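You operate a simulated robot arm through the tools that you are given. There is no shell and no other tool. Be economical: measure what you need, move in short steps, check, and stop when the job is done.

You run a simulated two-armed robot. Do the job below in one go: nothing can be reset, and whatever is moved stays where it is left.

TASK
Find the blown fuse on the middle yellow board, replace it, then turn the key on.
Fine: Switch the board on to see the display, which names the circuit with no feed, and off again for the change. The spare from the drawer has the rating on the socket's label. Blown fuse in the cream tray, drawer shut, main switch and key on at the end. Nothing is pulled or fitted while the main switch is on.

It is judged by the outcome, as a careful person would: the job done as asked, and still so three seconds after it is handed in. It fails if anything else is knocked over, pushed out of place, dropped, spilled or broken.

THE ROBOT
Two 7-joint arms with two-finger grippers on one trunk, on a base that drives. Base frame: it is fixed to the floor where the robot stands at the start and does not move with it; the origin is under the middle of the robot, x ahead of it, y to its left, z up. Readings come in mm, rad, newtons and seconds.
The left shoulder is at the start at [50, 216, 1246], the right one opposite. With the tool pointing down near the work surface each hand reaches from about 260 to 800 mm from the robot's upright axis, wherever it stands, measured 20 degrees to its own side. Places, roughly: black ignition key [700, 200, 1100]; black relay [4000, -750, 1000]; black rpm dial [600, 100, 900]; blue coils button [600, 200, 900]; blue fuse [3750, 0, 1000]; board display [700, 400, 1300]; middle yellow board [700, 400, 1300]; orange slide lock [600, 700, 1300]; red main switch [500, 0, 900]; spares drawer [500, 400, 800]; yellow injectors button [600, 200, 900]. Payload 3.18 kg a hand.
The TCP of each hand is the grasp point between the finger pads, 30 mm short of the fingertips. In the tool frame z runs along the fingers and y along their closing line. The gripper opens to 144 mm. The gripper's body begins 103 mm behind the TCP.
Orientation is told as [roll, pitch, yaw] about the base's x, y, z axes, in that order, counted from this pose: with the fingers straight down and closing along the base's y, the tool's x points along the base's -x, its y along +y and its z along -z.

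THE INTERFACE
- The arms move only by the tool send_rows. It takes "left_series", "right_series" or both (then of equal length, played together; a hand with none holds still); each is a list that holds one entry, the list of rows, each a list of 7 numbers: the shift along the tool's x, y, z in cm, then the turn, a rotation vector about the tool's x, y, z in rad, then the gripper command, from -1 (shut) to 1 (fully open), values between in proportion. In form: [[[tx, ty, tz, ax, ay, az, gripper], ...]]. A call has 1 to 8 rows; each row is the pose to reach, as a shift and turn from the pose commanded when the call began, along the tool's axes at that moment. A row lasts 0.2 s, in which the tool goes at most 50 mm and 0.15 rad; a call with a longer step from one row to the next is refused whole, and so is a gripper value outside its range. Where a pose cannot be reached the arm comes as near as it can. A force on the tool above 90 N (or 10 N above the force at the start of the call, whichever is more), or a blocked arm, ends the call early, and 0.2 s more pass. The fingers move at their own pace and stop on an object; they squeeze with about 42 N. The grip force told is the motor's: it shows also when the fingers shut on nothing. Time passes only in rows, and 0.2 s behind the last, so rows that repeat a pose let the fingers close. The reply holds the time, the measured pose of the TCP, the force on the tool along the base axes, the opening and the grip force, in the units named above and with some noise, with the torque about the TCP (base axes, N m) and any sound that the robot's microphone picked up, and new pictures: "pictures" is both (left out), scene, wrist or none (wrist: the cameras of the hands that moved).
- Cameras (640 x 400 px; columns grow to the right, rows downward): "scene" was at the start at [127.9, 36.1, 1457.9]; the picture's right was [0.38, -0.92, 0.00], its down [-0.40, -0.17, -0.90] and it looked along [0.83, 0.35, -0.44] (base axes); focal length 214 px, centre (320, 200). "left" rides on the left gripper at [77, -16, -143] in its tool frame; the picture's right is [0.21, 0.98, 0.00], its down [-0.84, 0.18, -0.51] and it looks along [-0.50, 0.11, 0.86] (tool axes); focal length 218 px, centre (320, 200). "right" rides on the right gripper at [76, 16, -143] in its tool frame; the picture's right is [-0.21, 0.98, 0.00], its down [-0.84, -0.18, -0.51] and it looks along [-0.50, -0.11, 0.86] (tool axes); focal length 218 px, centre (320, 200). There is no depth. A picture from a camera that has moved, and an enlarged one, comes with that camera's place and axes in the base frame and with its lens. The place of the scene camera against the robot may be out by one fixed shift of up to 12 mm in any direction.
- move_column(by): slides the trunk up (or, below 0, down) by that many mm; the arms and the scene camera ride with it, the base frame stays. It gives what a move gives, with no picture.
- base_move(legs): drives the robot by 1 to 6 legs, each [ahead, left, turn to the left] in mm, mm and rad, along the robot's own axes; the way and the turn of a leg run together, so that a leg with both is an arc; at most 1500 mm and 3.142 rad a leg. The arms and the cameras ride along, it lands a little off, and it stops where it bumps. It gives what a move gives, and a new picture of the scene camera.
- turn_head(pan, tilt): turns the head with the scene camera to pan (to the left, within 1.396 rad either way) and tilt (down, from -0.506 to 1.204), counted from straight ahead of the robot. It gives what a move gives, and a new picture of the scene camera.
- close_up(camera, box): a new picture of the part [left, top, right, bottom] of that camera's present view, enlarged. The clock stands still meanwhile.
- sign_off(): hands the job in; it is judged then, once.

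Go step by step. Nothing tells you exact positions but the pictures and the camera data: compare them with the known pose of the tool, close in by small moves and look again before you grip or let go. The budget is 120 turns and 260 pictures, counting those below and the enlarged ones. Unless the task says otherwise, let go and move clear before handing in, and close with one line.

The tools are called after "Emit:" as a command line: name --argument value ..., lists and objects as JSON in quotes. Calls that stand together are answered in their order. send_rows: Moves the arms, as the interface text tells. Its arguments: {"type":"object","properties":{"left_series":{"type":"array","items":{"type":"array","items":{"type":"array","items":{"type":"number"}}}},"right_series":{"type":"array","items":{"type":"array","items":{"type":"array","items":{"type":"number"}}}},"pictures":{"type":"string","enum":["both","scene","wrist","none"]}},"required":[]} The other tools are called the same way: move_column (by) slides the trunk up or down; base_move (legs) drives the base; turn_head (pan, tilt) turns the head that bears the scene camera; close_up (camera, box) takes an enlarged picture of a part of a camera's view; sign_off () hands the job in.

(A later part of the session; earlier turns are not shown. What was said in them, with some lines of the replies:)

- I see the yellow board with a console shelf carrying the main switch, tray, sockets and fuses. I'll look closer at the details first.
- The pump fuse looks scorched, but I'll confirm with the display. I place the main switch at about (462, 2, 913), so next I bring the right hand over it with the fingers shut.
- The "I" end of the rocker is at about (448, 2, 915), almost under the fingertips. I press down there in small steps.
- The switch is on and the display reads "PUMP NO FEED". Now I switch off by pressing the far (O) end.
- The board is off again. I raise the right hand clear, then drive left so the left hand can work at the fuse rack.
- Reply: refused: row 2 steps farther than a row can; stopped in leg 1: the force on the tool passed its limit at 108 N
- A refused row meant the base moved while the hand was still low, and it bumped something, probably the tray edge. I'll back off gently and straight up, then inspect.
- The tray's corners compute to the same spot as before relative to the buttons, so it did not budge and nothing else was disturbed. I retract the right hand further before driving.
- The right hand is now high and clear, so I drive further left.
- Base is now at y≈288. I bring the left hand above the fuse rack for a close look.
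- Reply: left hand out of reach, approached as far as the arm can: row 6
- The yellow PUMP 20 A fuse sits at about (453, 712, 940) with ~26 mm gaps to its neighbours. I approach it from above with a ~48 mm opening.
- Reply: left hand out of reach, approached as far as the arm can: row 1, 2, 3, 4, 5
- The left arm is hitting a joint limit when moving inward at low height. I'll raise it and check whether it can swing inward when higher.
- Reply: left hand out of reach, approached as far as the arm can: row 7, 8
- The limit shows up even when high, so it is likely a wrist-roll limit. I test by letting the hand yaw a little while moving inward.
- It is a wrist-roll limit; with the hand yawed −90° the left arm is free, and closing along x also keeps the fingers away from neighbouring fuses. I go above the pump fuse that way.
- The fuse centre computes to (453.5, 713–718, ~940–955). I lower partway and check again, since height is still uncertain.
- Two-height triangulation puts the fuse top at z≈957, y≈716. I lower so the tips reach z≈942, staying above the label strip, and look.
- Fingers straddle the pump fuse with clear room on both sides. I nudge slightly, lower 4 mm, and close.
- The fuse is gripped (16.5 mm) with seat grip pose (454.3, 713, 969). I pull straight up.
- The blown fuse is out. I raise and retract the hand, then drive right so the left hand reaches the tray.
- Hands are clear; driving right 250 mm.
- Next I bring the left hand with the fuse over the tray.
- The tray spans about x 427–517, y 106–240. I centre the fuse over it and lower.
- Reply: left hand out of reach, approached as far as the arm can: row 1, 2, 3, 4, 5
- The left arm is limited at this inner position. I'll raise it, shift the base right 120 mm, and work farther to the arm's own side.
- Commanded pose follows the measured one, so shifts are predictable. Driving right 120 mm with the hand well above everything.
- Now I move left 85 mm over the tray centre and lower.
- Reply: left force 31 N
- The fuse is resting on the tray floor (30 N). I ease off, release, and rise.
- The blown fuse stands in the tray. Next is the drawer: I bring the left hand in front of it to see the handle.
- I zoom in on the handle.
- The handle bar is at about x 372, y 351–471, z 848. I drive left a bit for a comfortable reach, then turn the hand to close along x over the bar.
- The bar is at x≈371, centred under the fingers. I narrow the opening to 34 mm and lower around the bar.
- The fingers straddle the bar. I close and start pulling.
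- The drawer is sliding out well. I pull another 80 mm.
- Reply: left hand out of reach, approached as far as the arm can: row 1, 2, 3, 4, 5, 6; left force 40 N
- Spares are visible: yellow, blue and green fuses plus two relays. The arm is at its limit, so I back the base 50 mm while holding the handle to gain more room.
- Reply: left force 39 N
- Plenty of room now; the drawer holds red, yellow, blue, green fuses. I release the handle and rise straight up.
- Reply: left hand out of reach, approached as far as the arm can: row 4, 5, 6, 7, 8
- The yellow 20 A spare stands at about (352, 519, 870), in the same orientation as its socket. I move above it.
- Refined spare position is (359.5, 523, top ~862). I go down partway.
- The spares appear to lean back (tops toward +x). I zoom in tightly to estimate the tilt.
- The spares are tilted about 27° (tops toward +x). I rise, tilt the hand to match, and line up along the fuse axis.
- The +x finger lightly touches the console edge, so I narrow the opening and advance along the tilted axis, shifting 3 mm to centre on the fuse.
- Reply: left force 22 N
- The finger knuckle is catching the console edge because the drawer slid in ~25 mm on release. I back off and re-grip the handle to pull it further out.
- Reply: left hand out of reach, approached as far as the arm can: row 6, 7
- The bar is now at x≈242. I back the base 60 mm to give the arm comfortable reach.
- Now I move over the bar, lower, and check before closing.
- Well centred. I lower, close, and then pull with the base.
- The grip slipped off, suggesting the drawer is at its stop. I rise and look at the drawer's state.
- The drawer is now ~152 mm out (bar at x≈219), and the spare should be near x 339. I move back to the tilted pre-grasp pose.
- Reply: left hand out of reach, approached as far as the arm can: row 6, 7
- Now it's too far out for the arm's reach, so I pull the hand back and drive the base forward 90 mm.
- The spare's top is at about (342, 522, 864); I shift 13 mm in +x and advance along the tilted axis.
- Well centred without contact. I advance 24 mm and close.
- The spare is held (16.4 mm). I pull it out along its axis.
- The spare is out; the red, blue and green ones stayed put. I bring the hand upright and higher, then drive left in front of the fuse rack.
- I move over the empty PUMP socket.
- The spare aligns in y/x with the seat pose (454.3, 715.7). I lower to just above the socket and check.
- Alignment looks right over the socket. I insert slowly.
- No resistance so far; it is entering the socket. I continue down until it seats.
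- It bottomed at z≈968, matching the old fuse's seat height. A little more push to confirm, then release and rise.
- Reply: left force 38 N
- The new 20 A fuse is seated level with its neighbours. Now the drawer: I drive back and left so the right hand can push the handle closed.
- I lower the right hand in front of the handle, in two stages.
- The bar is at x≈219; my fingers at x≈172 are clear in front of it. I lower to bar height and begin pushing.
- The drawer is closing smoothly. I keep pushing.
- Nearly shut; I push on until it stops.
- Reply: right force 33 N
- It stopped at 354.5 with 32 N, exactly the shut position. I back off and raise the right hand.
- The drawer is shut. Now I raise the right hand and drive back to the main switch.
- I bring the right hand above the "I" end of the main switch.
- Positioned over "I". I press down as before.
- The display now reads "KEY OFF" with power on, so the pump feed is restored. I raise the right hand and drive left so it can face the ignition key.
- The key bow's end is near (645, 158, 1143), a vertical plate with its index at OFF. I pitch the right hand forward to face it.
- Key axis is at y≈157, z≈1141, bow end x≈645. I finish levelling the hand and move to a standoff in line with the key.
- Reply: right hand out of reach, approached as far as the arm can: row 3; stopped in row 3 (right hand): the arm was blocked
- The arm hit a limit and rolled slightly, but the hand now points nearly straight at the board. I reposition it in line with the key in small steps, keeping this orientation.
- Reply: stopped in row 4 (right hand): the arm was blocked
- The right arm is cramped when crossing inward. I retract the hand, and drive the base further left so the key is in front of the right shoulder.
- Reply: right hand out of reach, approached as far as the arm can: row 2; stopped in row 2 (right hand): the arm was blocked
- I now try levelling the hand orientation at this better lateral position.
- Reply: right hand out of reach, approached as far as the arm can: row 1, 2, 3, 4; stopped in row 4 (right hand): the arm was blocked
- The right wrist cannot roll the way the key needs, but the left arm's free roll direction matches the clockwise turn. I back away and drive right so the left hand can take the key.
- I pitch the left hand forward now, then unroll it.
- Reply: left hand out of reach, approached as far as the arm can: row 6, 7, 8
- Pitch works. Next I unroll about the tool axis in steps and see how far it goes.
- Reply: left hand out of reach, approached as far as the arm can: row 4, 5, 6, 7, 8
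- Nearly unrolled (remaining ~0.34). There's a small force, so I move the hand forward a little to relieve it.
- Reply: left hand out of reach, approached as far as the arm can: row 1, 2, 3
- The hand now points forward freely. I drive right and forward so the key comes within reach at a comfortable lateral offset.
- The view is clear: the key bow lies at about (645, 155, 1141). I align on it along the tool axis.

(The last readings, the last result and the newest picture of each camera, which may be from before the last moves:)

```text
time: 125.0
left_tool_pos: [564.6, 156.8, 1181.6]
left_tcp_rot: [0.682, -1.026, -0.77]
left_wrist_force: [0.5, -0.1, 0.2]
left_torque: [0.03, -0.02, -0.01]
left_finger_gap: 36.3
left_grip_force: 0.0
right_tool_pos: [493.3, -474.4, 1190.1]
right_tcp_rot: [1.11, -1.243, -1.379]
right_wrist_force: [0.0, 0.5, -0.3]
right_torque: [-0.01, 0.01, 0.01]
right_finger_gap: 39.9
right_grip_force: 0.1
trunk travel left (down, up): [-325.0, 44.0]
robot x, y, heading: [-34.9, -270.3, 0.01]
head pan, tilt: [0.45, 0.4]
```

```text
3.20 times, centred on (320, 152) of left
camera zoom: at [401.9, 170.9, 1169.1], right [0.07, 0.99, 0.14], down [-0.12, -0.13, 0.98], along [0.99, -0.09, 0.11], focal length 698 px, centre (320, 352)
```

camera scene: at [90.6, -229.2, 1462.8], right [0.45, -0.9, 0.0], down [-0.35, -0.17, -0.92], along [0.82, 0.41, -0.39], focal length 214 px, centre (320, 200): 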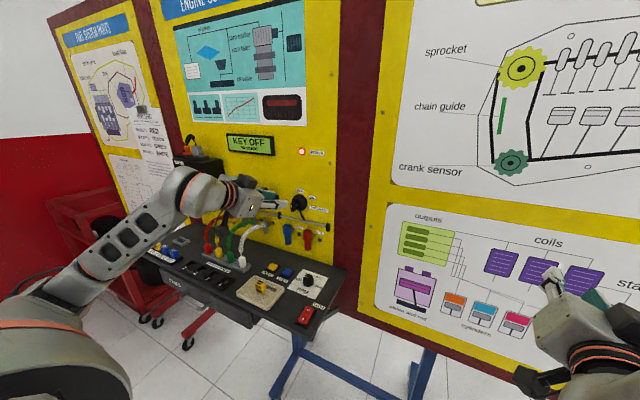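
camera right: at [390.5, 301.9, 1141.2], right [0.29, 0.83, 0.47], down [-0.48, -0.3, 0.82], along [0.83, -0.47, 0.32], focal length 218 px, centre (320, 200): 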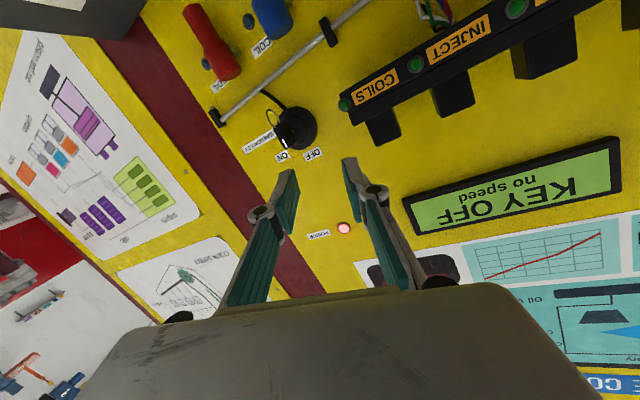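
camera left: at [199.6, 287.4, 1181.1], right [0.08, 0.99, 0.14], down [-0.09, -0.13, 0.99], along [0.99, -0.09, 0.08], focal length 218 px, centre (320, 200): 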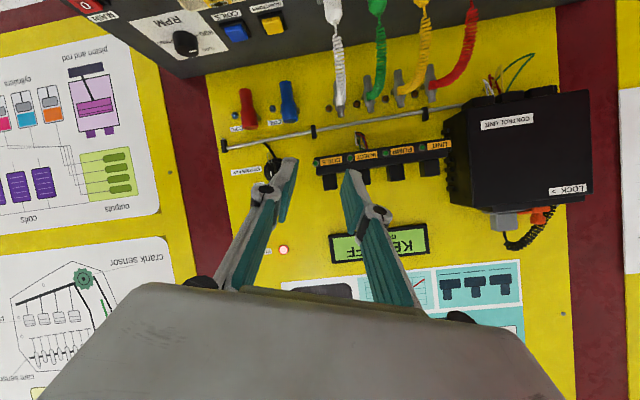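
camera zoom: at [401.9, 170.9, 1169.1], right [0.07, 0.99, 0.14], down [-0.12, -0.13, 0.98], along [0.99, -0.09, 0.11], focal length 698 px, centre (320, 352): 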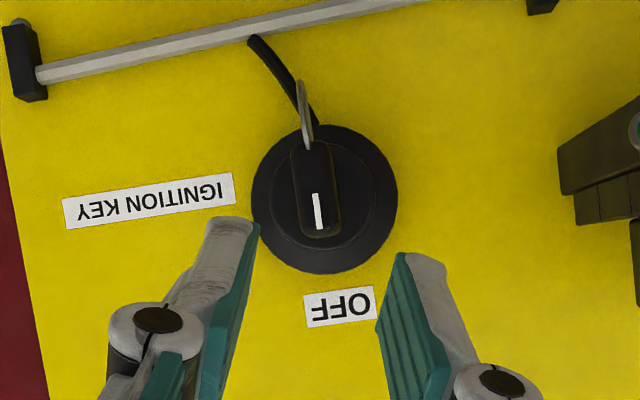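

Aligned. I advance along the tool axis to straddle the bow.

Emit:
send_rows --left_series '[[[0, -0.1, 2, 0, 0, 0, -0.5], [0, -0.1, 4, 0, 0, 0, -0.5], [0, -0.1, 6, 0, 0, 0, -0.5], [0, -0.1, 7.5, 0, 0, 0, -0.5]]]' --pictures "none"

Emit:
close_up --camera "left" --box '[220, 90, 420, 215]'

Emit:
close_up --camera "scene" --box '[230, 170, 358, 250]'

```text
time: 126.0
left_tool_pos: [635.7, 165.3, 1154.3]
left_tcp_rot: [0.678, -1.022, -0.769]
left_wrist_force: [-1.7, -3.2, -0.6]
left_torque: [-0.16, 0.11, -0.17]
left_finger_gap: 37.8
left_grip_force: 1.2
left hand out of reach, approached as far as the arm can: row 1, 2, 3, 4
right_tool_pos: [494.4, -474.2, 1191.0]
right_tcp_rot: [1.105, -1.244, -1.376]
right_wrist_force: [0.8, -0.2, 0.4]
right_torque: [0.0, -0.03, -0.06]
right_finger_gap: 39.5
right_grip_force: 0.1
trunk travel left (down, up): [-325.0, 44.0]
robot x, y, heading: [-33.4, -272.6, 0.014]
head pan, tilt: [0.45, 0.4]
```

```text
3.20 times, centred on (320, 152) of left
camera zoom: at [473.3, 179.3, 1141.8], right [0.08, 0.99, 0.14], down [-0.12, -0.13, 0.98], along [0.99, -0.09, 0.11], focal length 698 px, centre (320, 352)
```

zoom: 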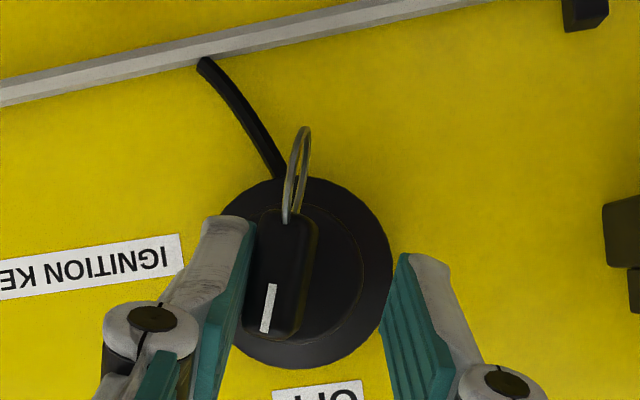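

```text
5.00 times, centred on (294, 210) of scene
camera zoom: at [90.9, -229.5, 1462.7], right [0.45, -0.9, 0.0], down [-0.35, -0.17, -0.92], along [0.82, 0.41, -0.39], focal length 1072 px, centre (450, 150)
```

zoom: 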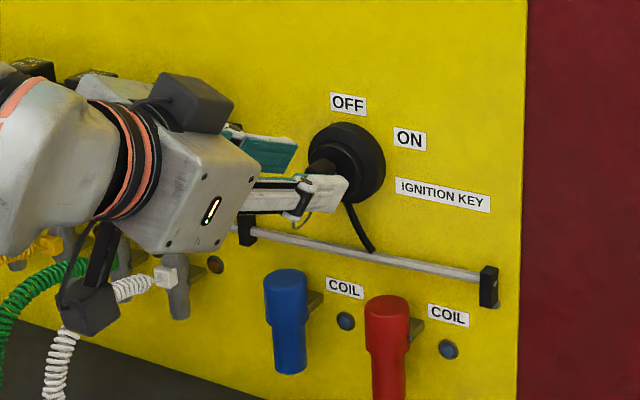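

The hand drifted 9 mm left at its limit; the bow is next to the right finger. I shift the base 11 mm right to centre it.

Emit:
base_move --legs '[[0, -12, 0]]'

Emit:
close_up --camera "left" --box '[220, 90, 420, 215]'

```text
time: 126.8
left_tool_pos: [633.7, 154.7, 1156.8]
left_tcp_rot: [0.678, -1.023, -0.77]
left_wrist_force: [0.0, 1.2, 0.6]
left_torque: [0.03, 0.01, 0.04]
left_finger_gap: 36.0
left_grip_force: 0.0
right_tool_pos: [493.2, -487.1, 1190.1]
right_tcp_rot: [1.11, -1.246, -1.379]
right_wrist_force: [0.7, -0.2, 0.3]
right_torque: [0.01, -0.01, 0.01]
right_finger_gap: 39.7
right_grip_force: 0.0
trunk travel left (down, up): [-325.0, 44.0]
robot x, y, heading: [-35.1, -284.0, 0.01]
head pan, tilt: [0.45, 0.4]
camera scene: at [89.2, -241.6, 1462.9], right [0.45, -0.9, 0.0], down [-0.35, -0.17, -0.92], along [0.82, 0.41, -0.39], focal length 214 px, centre (320, 200)
```

scene: 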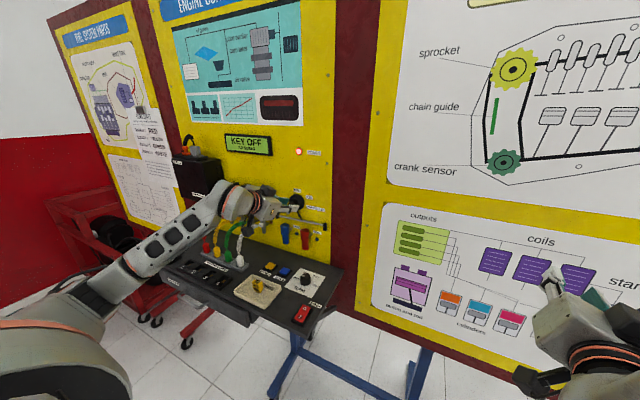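

```text
3.20 times, centred on (320, 152) of left
camera zoom: at [471.5, 167.7, 1143.1], right [0.07, 0.99, 0.14], down [-0.12, -0.13, 0.98], along [0.99, -0.09, 0.11], focal length 698 px, centre (320, 352)
```

zoom: 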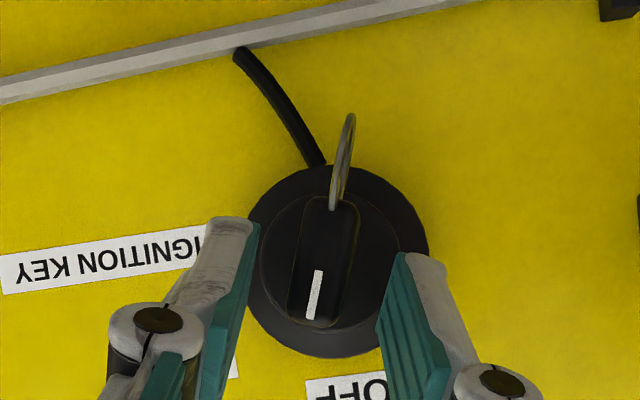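

Centred and well aligned. I close on the bow.

Emit:
send_rows --left_series '[[[0, 0, 0, 0, 0, 0, -0.8], [0, 0, 0, 0, 0, 0, -1], [0, 0, 0, 0, 0, 0, -1]]]' --pictures "none"

Emit:
close_up --camera "left" --box '[220, 90, 420, 215]'

```text
time: 127.6
left_tool_pos: [634.8, 154.0, 1155.8]
left_tcp_rot: [0.681, -1.025, -0.772]
left_wrist_force: [1.7, -5.4, 1.5]
left_torque: [-0.08, -0.79, 0.56]
left_finger_gap: 16.1
left_grip_force: 44.9
right_tool_pos: [494.2, -486.2, 1190.9]
right_tcp_rot: [1.109, -1.245, -1.379]
right_wrist_force: [0.8, 0.1, 0.7]
right_torque: [0.02, 0.01, 0.0]
right_finger_gap: 39.8
right_grip_force: 0.1
trunk travel left (down, up): [-325.0, 44.0]
robot x, y, heading: [-38.8, -286.8, 0.012]
head pan, tilt: [0.45, 0.4]
```

```text
3.20 times, centred on (320, 152) of left
camera zoom: at [471.8, 167.1, 1143.4], right [0.07, 0.99, 0.14], down [-0.12, -0.13, 0.98], along [0.99, -0.09, 0.11], focal length 698 px, centre (320, 352)
```

zoom: 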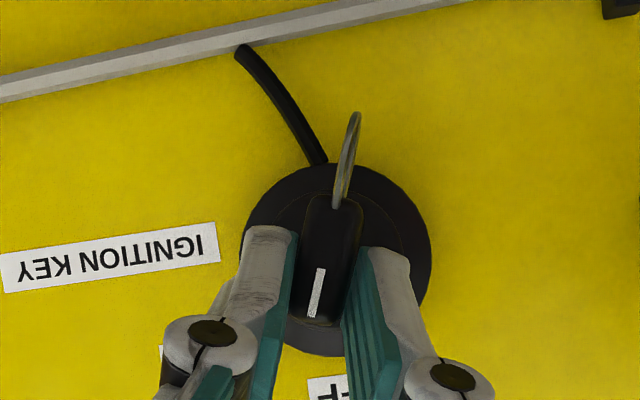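

Gripped. I turn it clockwise about the key axis.

Emit:
send_rows --left_series '[[[-0.038, -0.207, 0.017, -0.052, 0.021, 0.128, -1], [-0.049, -0.417, 0.047, -0.105, 0.041, 0.256, -1], [-0.034, -0.623, 0.087, -0.157, 0.062, 0.385, -1], [0.011, -0.825, 0.138, -0.209, 0.083, 0.513, -1]]]' --pictures "scene"

Emit:
close_up --camera "scene" --box '[200, 110, 340, 235]'

Emit:
close_up --camera "left" --box '[220, 90, 420, 215]'

```text
time: 128.3
left_tool_pos: [626.6, 157.9, 1145.7]
left_tcp_rot: [0.921, -0.841, -1.05]
left_wrist_force: [4.6, -33.9, 0.1]
left_torque: [-0.39, -1.23, -1.08]
left_finger_gap: 16.3
left_grip_force: 44.6
left hand out of reach, approached as far as the arm can: row 1, 2, 3
right_tool_pos: [490.8, -492.2, 1190.6]
right_tcp_rot: [1.11, -1.244, -1.387]
right_wrist_force: [0.0, 0.9, 1.0]
right_torque: [-0.04, -0.01, -0.18]
right_finger_gap: 39.7
right_grip_force: 0.0
trunk travel left (down, up): [-325.0, 44.0]
robot x, y, heading: [-36.6, -289.7, 0.001]
head pan, tilt: [0.45, 0.4]
stopped in row 3 (left hand): the force on the tool passed its limit at 109 N (the readings are from after the stop); the commanded pose is now the measured one
camera scene: at [89.7, -242.1, 1463.0], right [0.44, -0.9, 0.0], down [-0.35, -0.17, -0.92], along [0.83, 0.4, -0.39], focal length 214 px, centre (320, 200)
```

scene: 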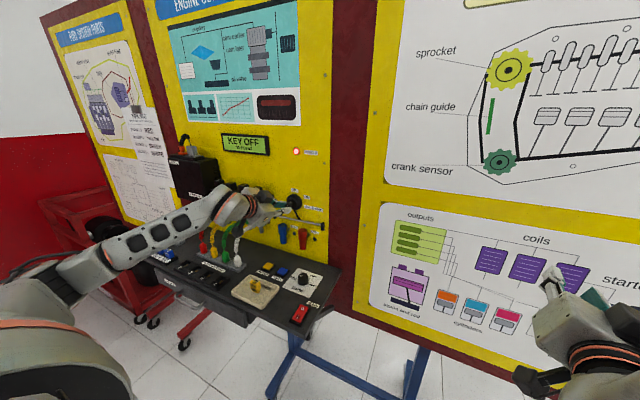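

```text
3.20 times, centred on (270, 172) of scene
camera zoom: at [89.7, -242.1, 1463.0], right [0.44, -0.9, 0.0], down [-0.35, -0.17, -0.92], along [0.83, 0.4, -0.39], focal length 686 px, centre (480, 288)
```

zoom: 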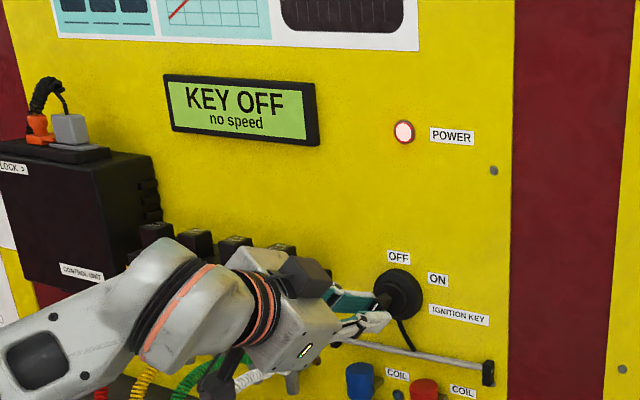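

```text
3.20 times, centred on (320, 152) of left
camera zoom: at [466.0, 187.9, 1138.5], right [0.15, 0.92, 0.36], down [-0.14, -0.34, 0.93], along [0.98, -0.19, 0.08], focal length 698 px, centre (320, 352)
```

zoom: 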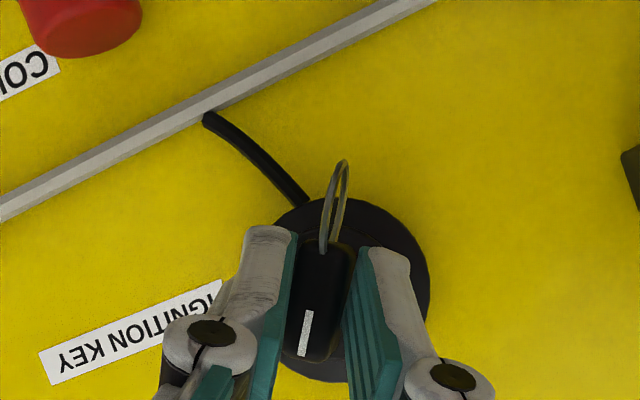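

The key is turned ~34° of about 60°. The arm is at its limit, so I open, nudge the base right and forward, and re-grip.

Emit:
send_rows --left_series '[[[0, 0, 0, 0, 0, 0, -0.8], [0, 0, 0, 0, 0, 0, -0.5]]]' --pictures "none"

Emit:
base_move --legs '[[14, -12, 0]]'

Emit:
close_up --camera "left" --box '[220, 90, 420, 215]'

```text
time: 128.9
left_tool_pos: [624.9, 171.4, 1145.6]
left_tcp_rot: [0.92, -0.829, -1.02]
left_wrist_force: [-0.5, -1.0, -2.6]
left_torque: [0.04, -0.29, 0.07]
left_finger_gap: 38.0
left_grip_force: 1.5
right_tool_pos: [492.2, -492.3, 1190.4]
right_tcp_rot: [1.109, -1.244, -1.385]
right_wrist_force: [-0.4, -0.5, 0.5]
right_torque: [0.02, -0.03, 0.04]
right_finger_gap: 39.6
right_grip_force: 0.1
trunk travel left (down, up): [-325.0, 44.0]
robot x, y, heading: [-36.9, -282.5, 0.005]
head pan, tilt: [0.45, 0.4]
```

```text
time: 129.7
left_tool_pos: [640.0, 155.5, 1146.3]
left_tcp_rot: [0.921, -0.834, -1.028]
left_wrist_force: [0.9, 0.4, -0.2]
left_torque: [0.02, 0.04, 0.03]
left_finger_gap: 35.9
left_grip_force: 0.0
right_tool_pos: [506.4, -504.2, 1190.3]
right_tcp_rot: [1.108, -1.244, -1.385]
right_wrist_force: [0.0, -0.4, 0.5]
right_torque: [-0.02, -0.04, 0.0]
right_finger_gap: 39.4
right_grip_force: 0.0
trunk travel left (down, up): [-325.0, 44.0]
robot x, y, heading: [-23.2, -294.3, -0.005]
head pan, tilt: [0.45, 0.4]
camera scene: at [104.9, -256.4, 1462.8], right [0.44, -0.9, 0.0], down [-0.35, -0.17, -0.92], along [0.83, 0.4, -0.39], focal length 214 px, centre (320, 200)
```

scene: 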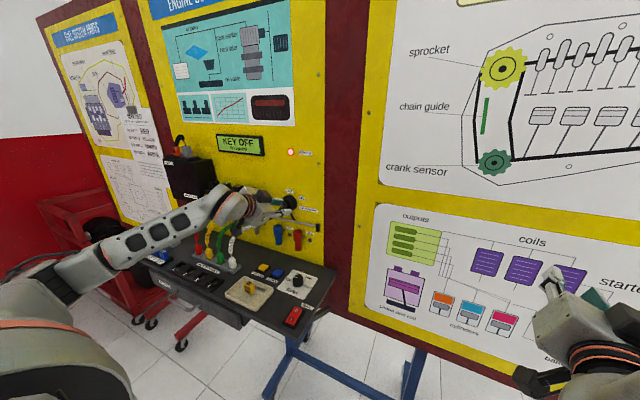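

```text
3.20 times, centred on (320, 152) of left
camera zoom: at [479.9, 181.4, 1139.3], right [0.14, 0.92, 0.37], down [-0.13, -0.35, 0.93], along [0.98, -0.17, 0.07], focal length 698 px, centre (320, 352)
```

zoom: 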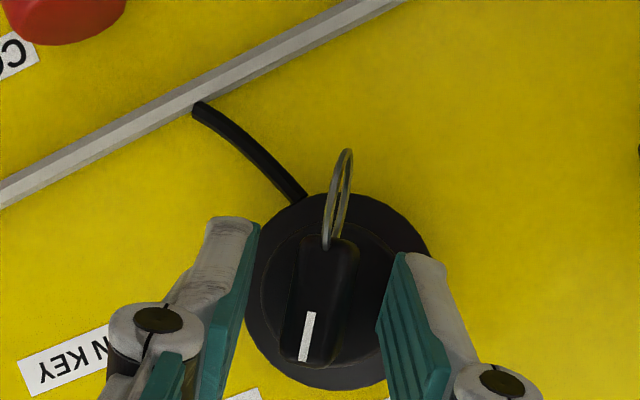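

Centred again with the key holding its angle. I re-grip and turn the rest.

Emit:
send_rows --left_series '[[[0, 0, 0, 0, 0, 0, -1], [0, 0, 0, 0, 0, 0, -1], [-0.018, -0.086, 0.013, -0.046, 0.029, 0.118, -1], [-0.024, -0.172, 0.031, -0.092, 0.058, 0.236, -1], [-0.021, -0.257, 0.051, -0.137, 0.087, 0.355, -1], [-0.007, -0.341, 0.076, -0.183, 0.115, 0.473, -1]]]' --pictures "none"

Emit:
close_up --camera "scene" --box '[180, 110, 340, 235]'

Emit:
close_up --camera "left" --box '[220, 90, 420, 215]'

```text
time: 131.3
left_tool_pos: [625.5, 183.5, 1059.4]
left_tcp_rot: [0.934, -0.286, -1.118]
left_wrist_force: [0.2, -0.5, 0.3]
left_torque: [-0.02, -0.01, -0.03]
left_finger_gap: 0.1
left_grip_force: 30.7
left hand out of reach, approached as far as the arm can: row 3, 4, 5, 6
right_tool_pos: [506.5, -501.7, 1190.2]
right_tcp_rot: [1.108, -1.245, -1.383]
right_wrist_force: [-0.3, 1.0, -0.6]
right_torque: [-0.02, -0.02, -0.02]
right_finger_gap: 39.5
right_grip_force: 0.0
trunk travel left (down, up): [-325.0, 44.0]
robot x, y, heading: [-21.0, -294.2, 0.001]
head pan, tilt: [0.45, 0.4]
stopped in row 6 (left hand): the arm was blocked; the commanded pose is now the measured one
```

```text
3.20 times, centred on (260, 172) of scene
camera zoom: at [103.9, -253.6, 1462.8], right [0.44, -0.9, 0.0], down [-0.35, -0.17, -0.92], along [0.83, 0.4, -0.39], focal length 686 px, centre (512, 288)
```

zoom: 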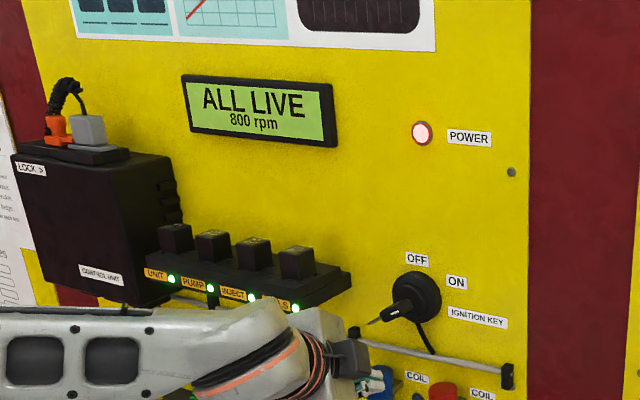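

```text
3.20 times, centred on (320, 152) of left
camera zoom: at [472.8, 213.2, 1106.6], right [0.34, 0.63, 0.7], down [0.03, -0.75, 0.67], along [0.94, -0.21, -0.27], focal length 698 px, centre (320, 352)
```

zoom: 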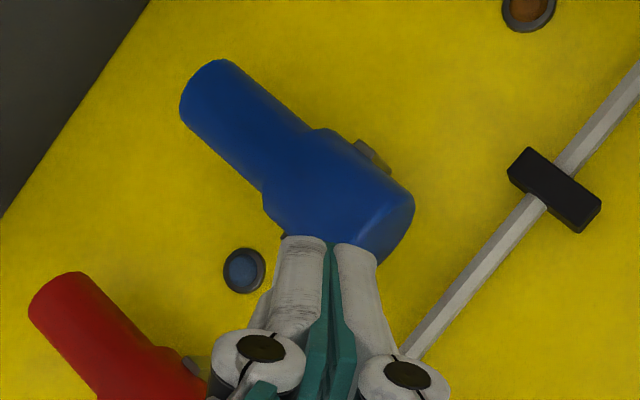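

The display reads "ALL LIVE" with all lights green: key is on. The hand slipped off and sits near the blue coil plug without force; I back the base straight away.

Emit:
base_move --legs '[[-180, 0, 0]]'

Emit:
close_up --camera "scene" --box '[220, 100, 400, 220]'

Emit:
close_up --camera "scene" --box '[140, 200, 380, 350]'

```text
time: 132.8
left_tool_pos: [446.0, 179.7, 1061.3]
left_tcp_rot: [0.937, -0.286, -1.122]
left_wrist_force: [-0.1, 0.3, 0.8]
left_torque: [0.01, 0.01, 0.0]
left_finger_gap: 0.0
left_grip_force: 30.9
right_tool_pos: [324.7, -505.1, 1191.5]
right_tcp_rot: [1.114, -1.243, -1.39]
right_wrist_force: [-0.7, -0.7, -0.9]
right_torque: [-0.03, -0.01, 0.0]
right_finger_gap: 39.5
right_grip_force: 0.1
trunk travel left (down, up): [-325.0, 44.0]
robot x, y, heading: [-204.9, -294.6, 0.006]
head pan, tilt: [0.45, 0.4]
camera scene: at [-77.5, -256.3, 1463.0], right [0.44, -0.9, 0.0], down [-0.35, -0.17, -0.92], along [0.83, 0.4, -0.39], focal length 214 px, centre (320, 200)
```

scene: 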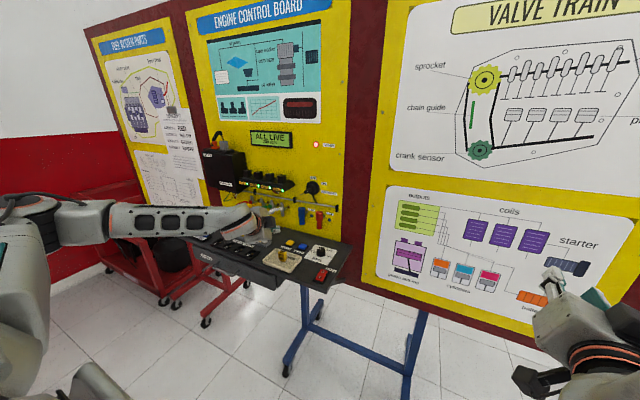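

```text
3.33 times, centred on (310, 160) of scene
camera zoom: at [-77.5, -256.3, 1463.0], right [0.44, -0.9, 0.0], down [-0.35, -0.17, -0.92], along [0.83, 0.4, -0.39], focal length 715 px, centre (353, 333)
```

zoom: 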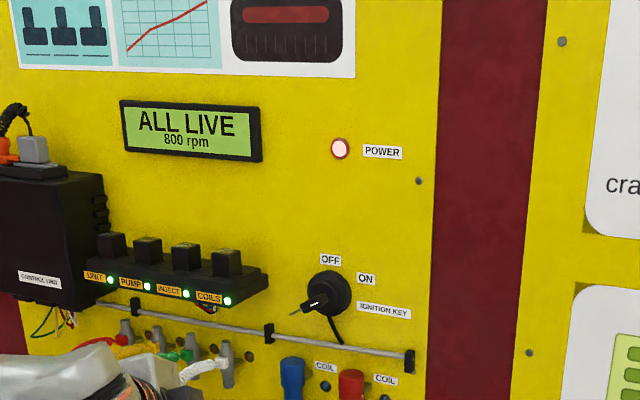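

```text
2.67 times, centred on (260, 275) of scene
camera zoom: at [-77.5, -256.3, 1463.0], right [0.44, -0.9, 0.0], down [-0.35, -0.17, -0.92], along [0.83, 0.4, -0.39], focal length 572 px, centre (480, 0)
```

zoom: 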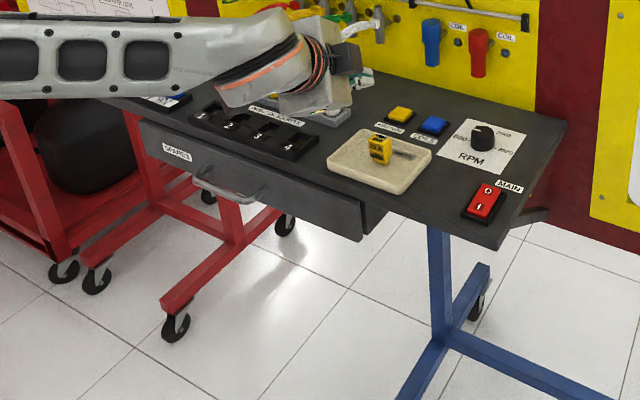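

All live, key at ON, main on, drawer shut, blown fuse in the tray. I lift the left hand and back well clear.

Emit:
send_rows --left_series '[[[-0.94, 2.59, -1.91, 0, 0, 0, -0.9], [-1.87, 5.18, -3.83, 0, 0, 0, -0.9], [-2.81, 7.77, -5.74, 0, 0, 0, -0.9]]]' --pictures "none"

Emit:
base_move --legs '[[-350, 0, 0]]'

Emit:
close_up --camera "scene" --box '[160, 120, 400, 290]'

```text
time: 133.6
left_tool_pos: [446.7, 180.4, 1161.7]
left_tcp_rot: [0.935, -0.286, -1.12]
left_wrist_force: [0.2, 0.1, 1.0]
left_torque: [-0.02, 0.03, 0.04]
left_finger_gap: 7.1
left_grip_force: 0.0
right_tool_pos: [325.9, -505.4, 1191.0]
right_tcp_rot: [1.113, -1.241, -1.388]
right_wrist_force: [1.0, -0.2, 0.9]
right_torque: [0.0, 0.01, 0.02]
right_finger_gap: 39.3
right_grip_force: 0.1
trunk travel left (down, up): [-325.0, 44.0]
robot x, y, heading: [-203.1, -297.1, 0.002]
head pan, tilt: [0.45, 0.4]
```

```text
time: 135.9
left_tool_pos: [94.2, 178.6, 1159.9]
left_tcp_rot: [0.939, -0.286, -1.122]
left_wrist_force: [-0.2, 0.4, 0.1]
left_torque: [0.02, 0.01, 0.0]
left_finger_gap: 7.1
left_grip_force: 0.1
right_tool_pos: [-26.0, -506.2, 1191.1]
right_tcp_rot: [1.114, -1.243, -1.389]
right_wrist_force: [-0.6, 0.2, -0.3]
right_torque: [0.0, 0.01, 0.0]
right_finger_gap: 39.4
right_grip_force: 0.0
trunk travel left (down, up): [-325.0, 44.0]
robot x, y, heading: [-556.0, -300.2, 0.003]
head pan, tilt: [0.45, 0.4]
camera scene: at [-428.4, -257.6, 1463.0], right [0.44, -0.9, 0.0], down [-0.35, -0.17, -0.92], along [0.83, 0.4, -0.39], focal length 214 px, centre (320, 200)
```

scene: 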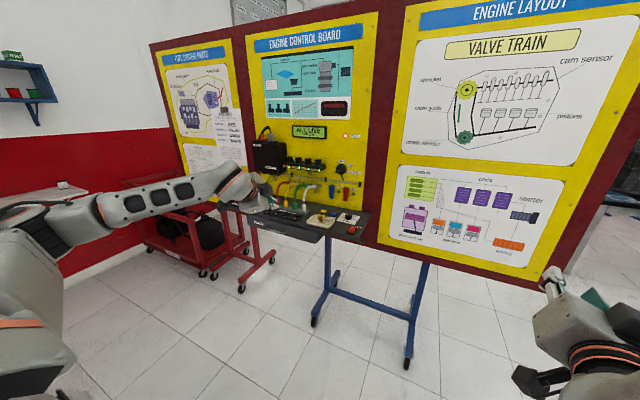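

```text
2.35 times, centred on (280, 205) of scene
camera zoom: at [-428.4, -257.6, 1463.0], right [0.44, -0.9, 0.0], down [-0.35, -0.17, -0.92], along [0.83, 0.4, -0.39], focal length 505 px, centre (414, 188)
```

zoom: 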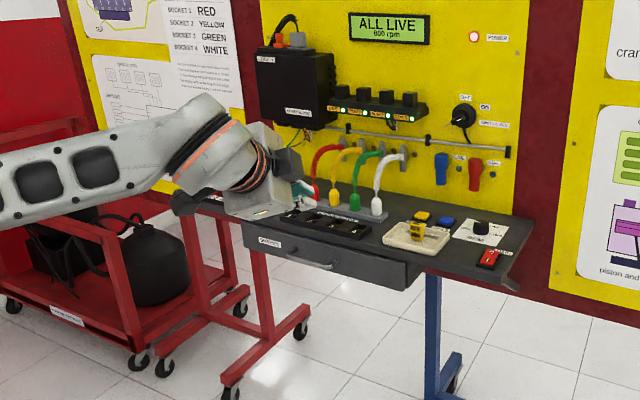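

The board shows "ALL LIVE" with all four lights green. The drawer is shut, the blown fuse is in the tray, and both hands are clear, so I'm handing in.

Emit:
sign_off

```text
The job is handed in.
```

The blown 20 A PUMP fuse has been replaced with the 20 A spare and is in the cream tray. The drawer is shut, the main switch and key are on, and the display reads "ALL LIVE". While driving left early on, the right hand bumped the cream tray at about 108 N; by the camera measurements, the tray did not move.
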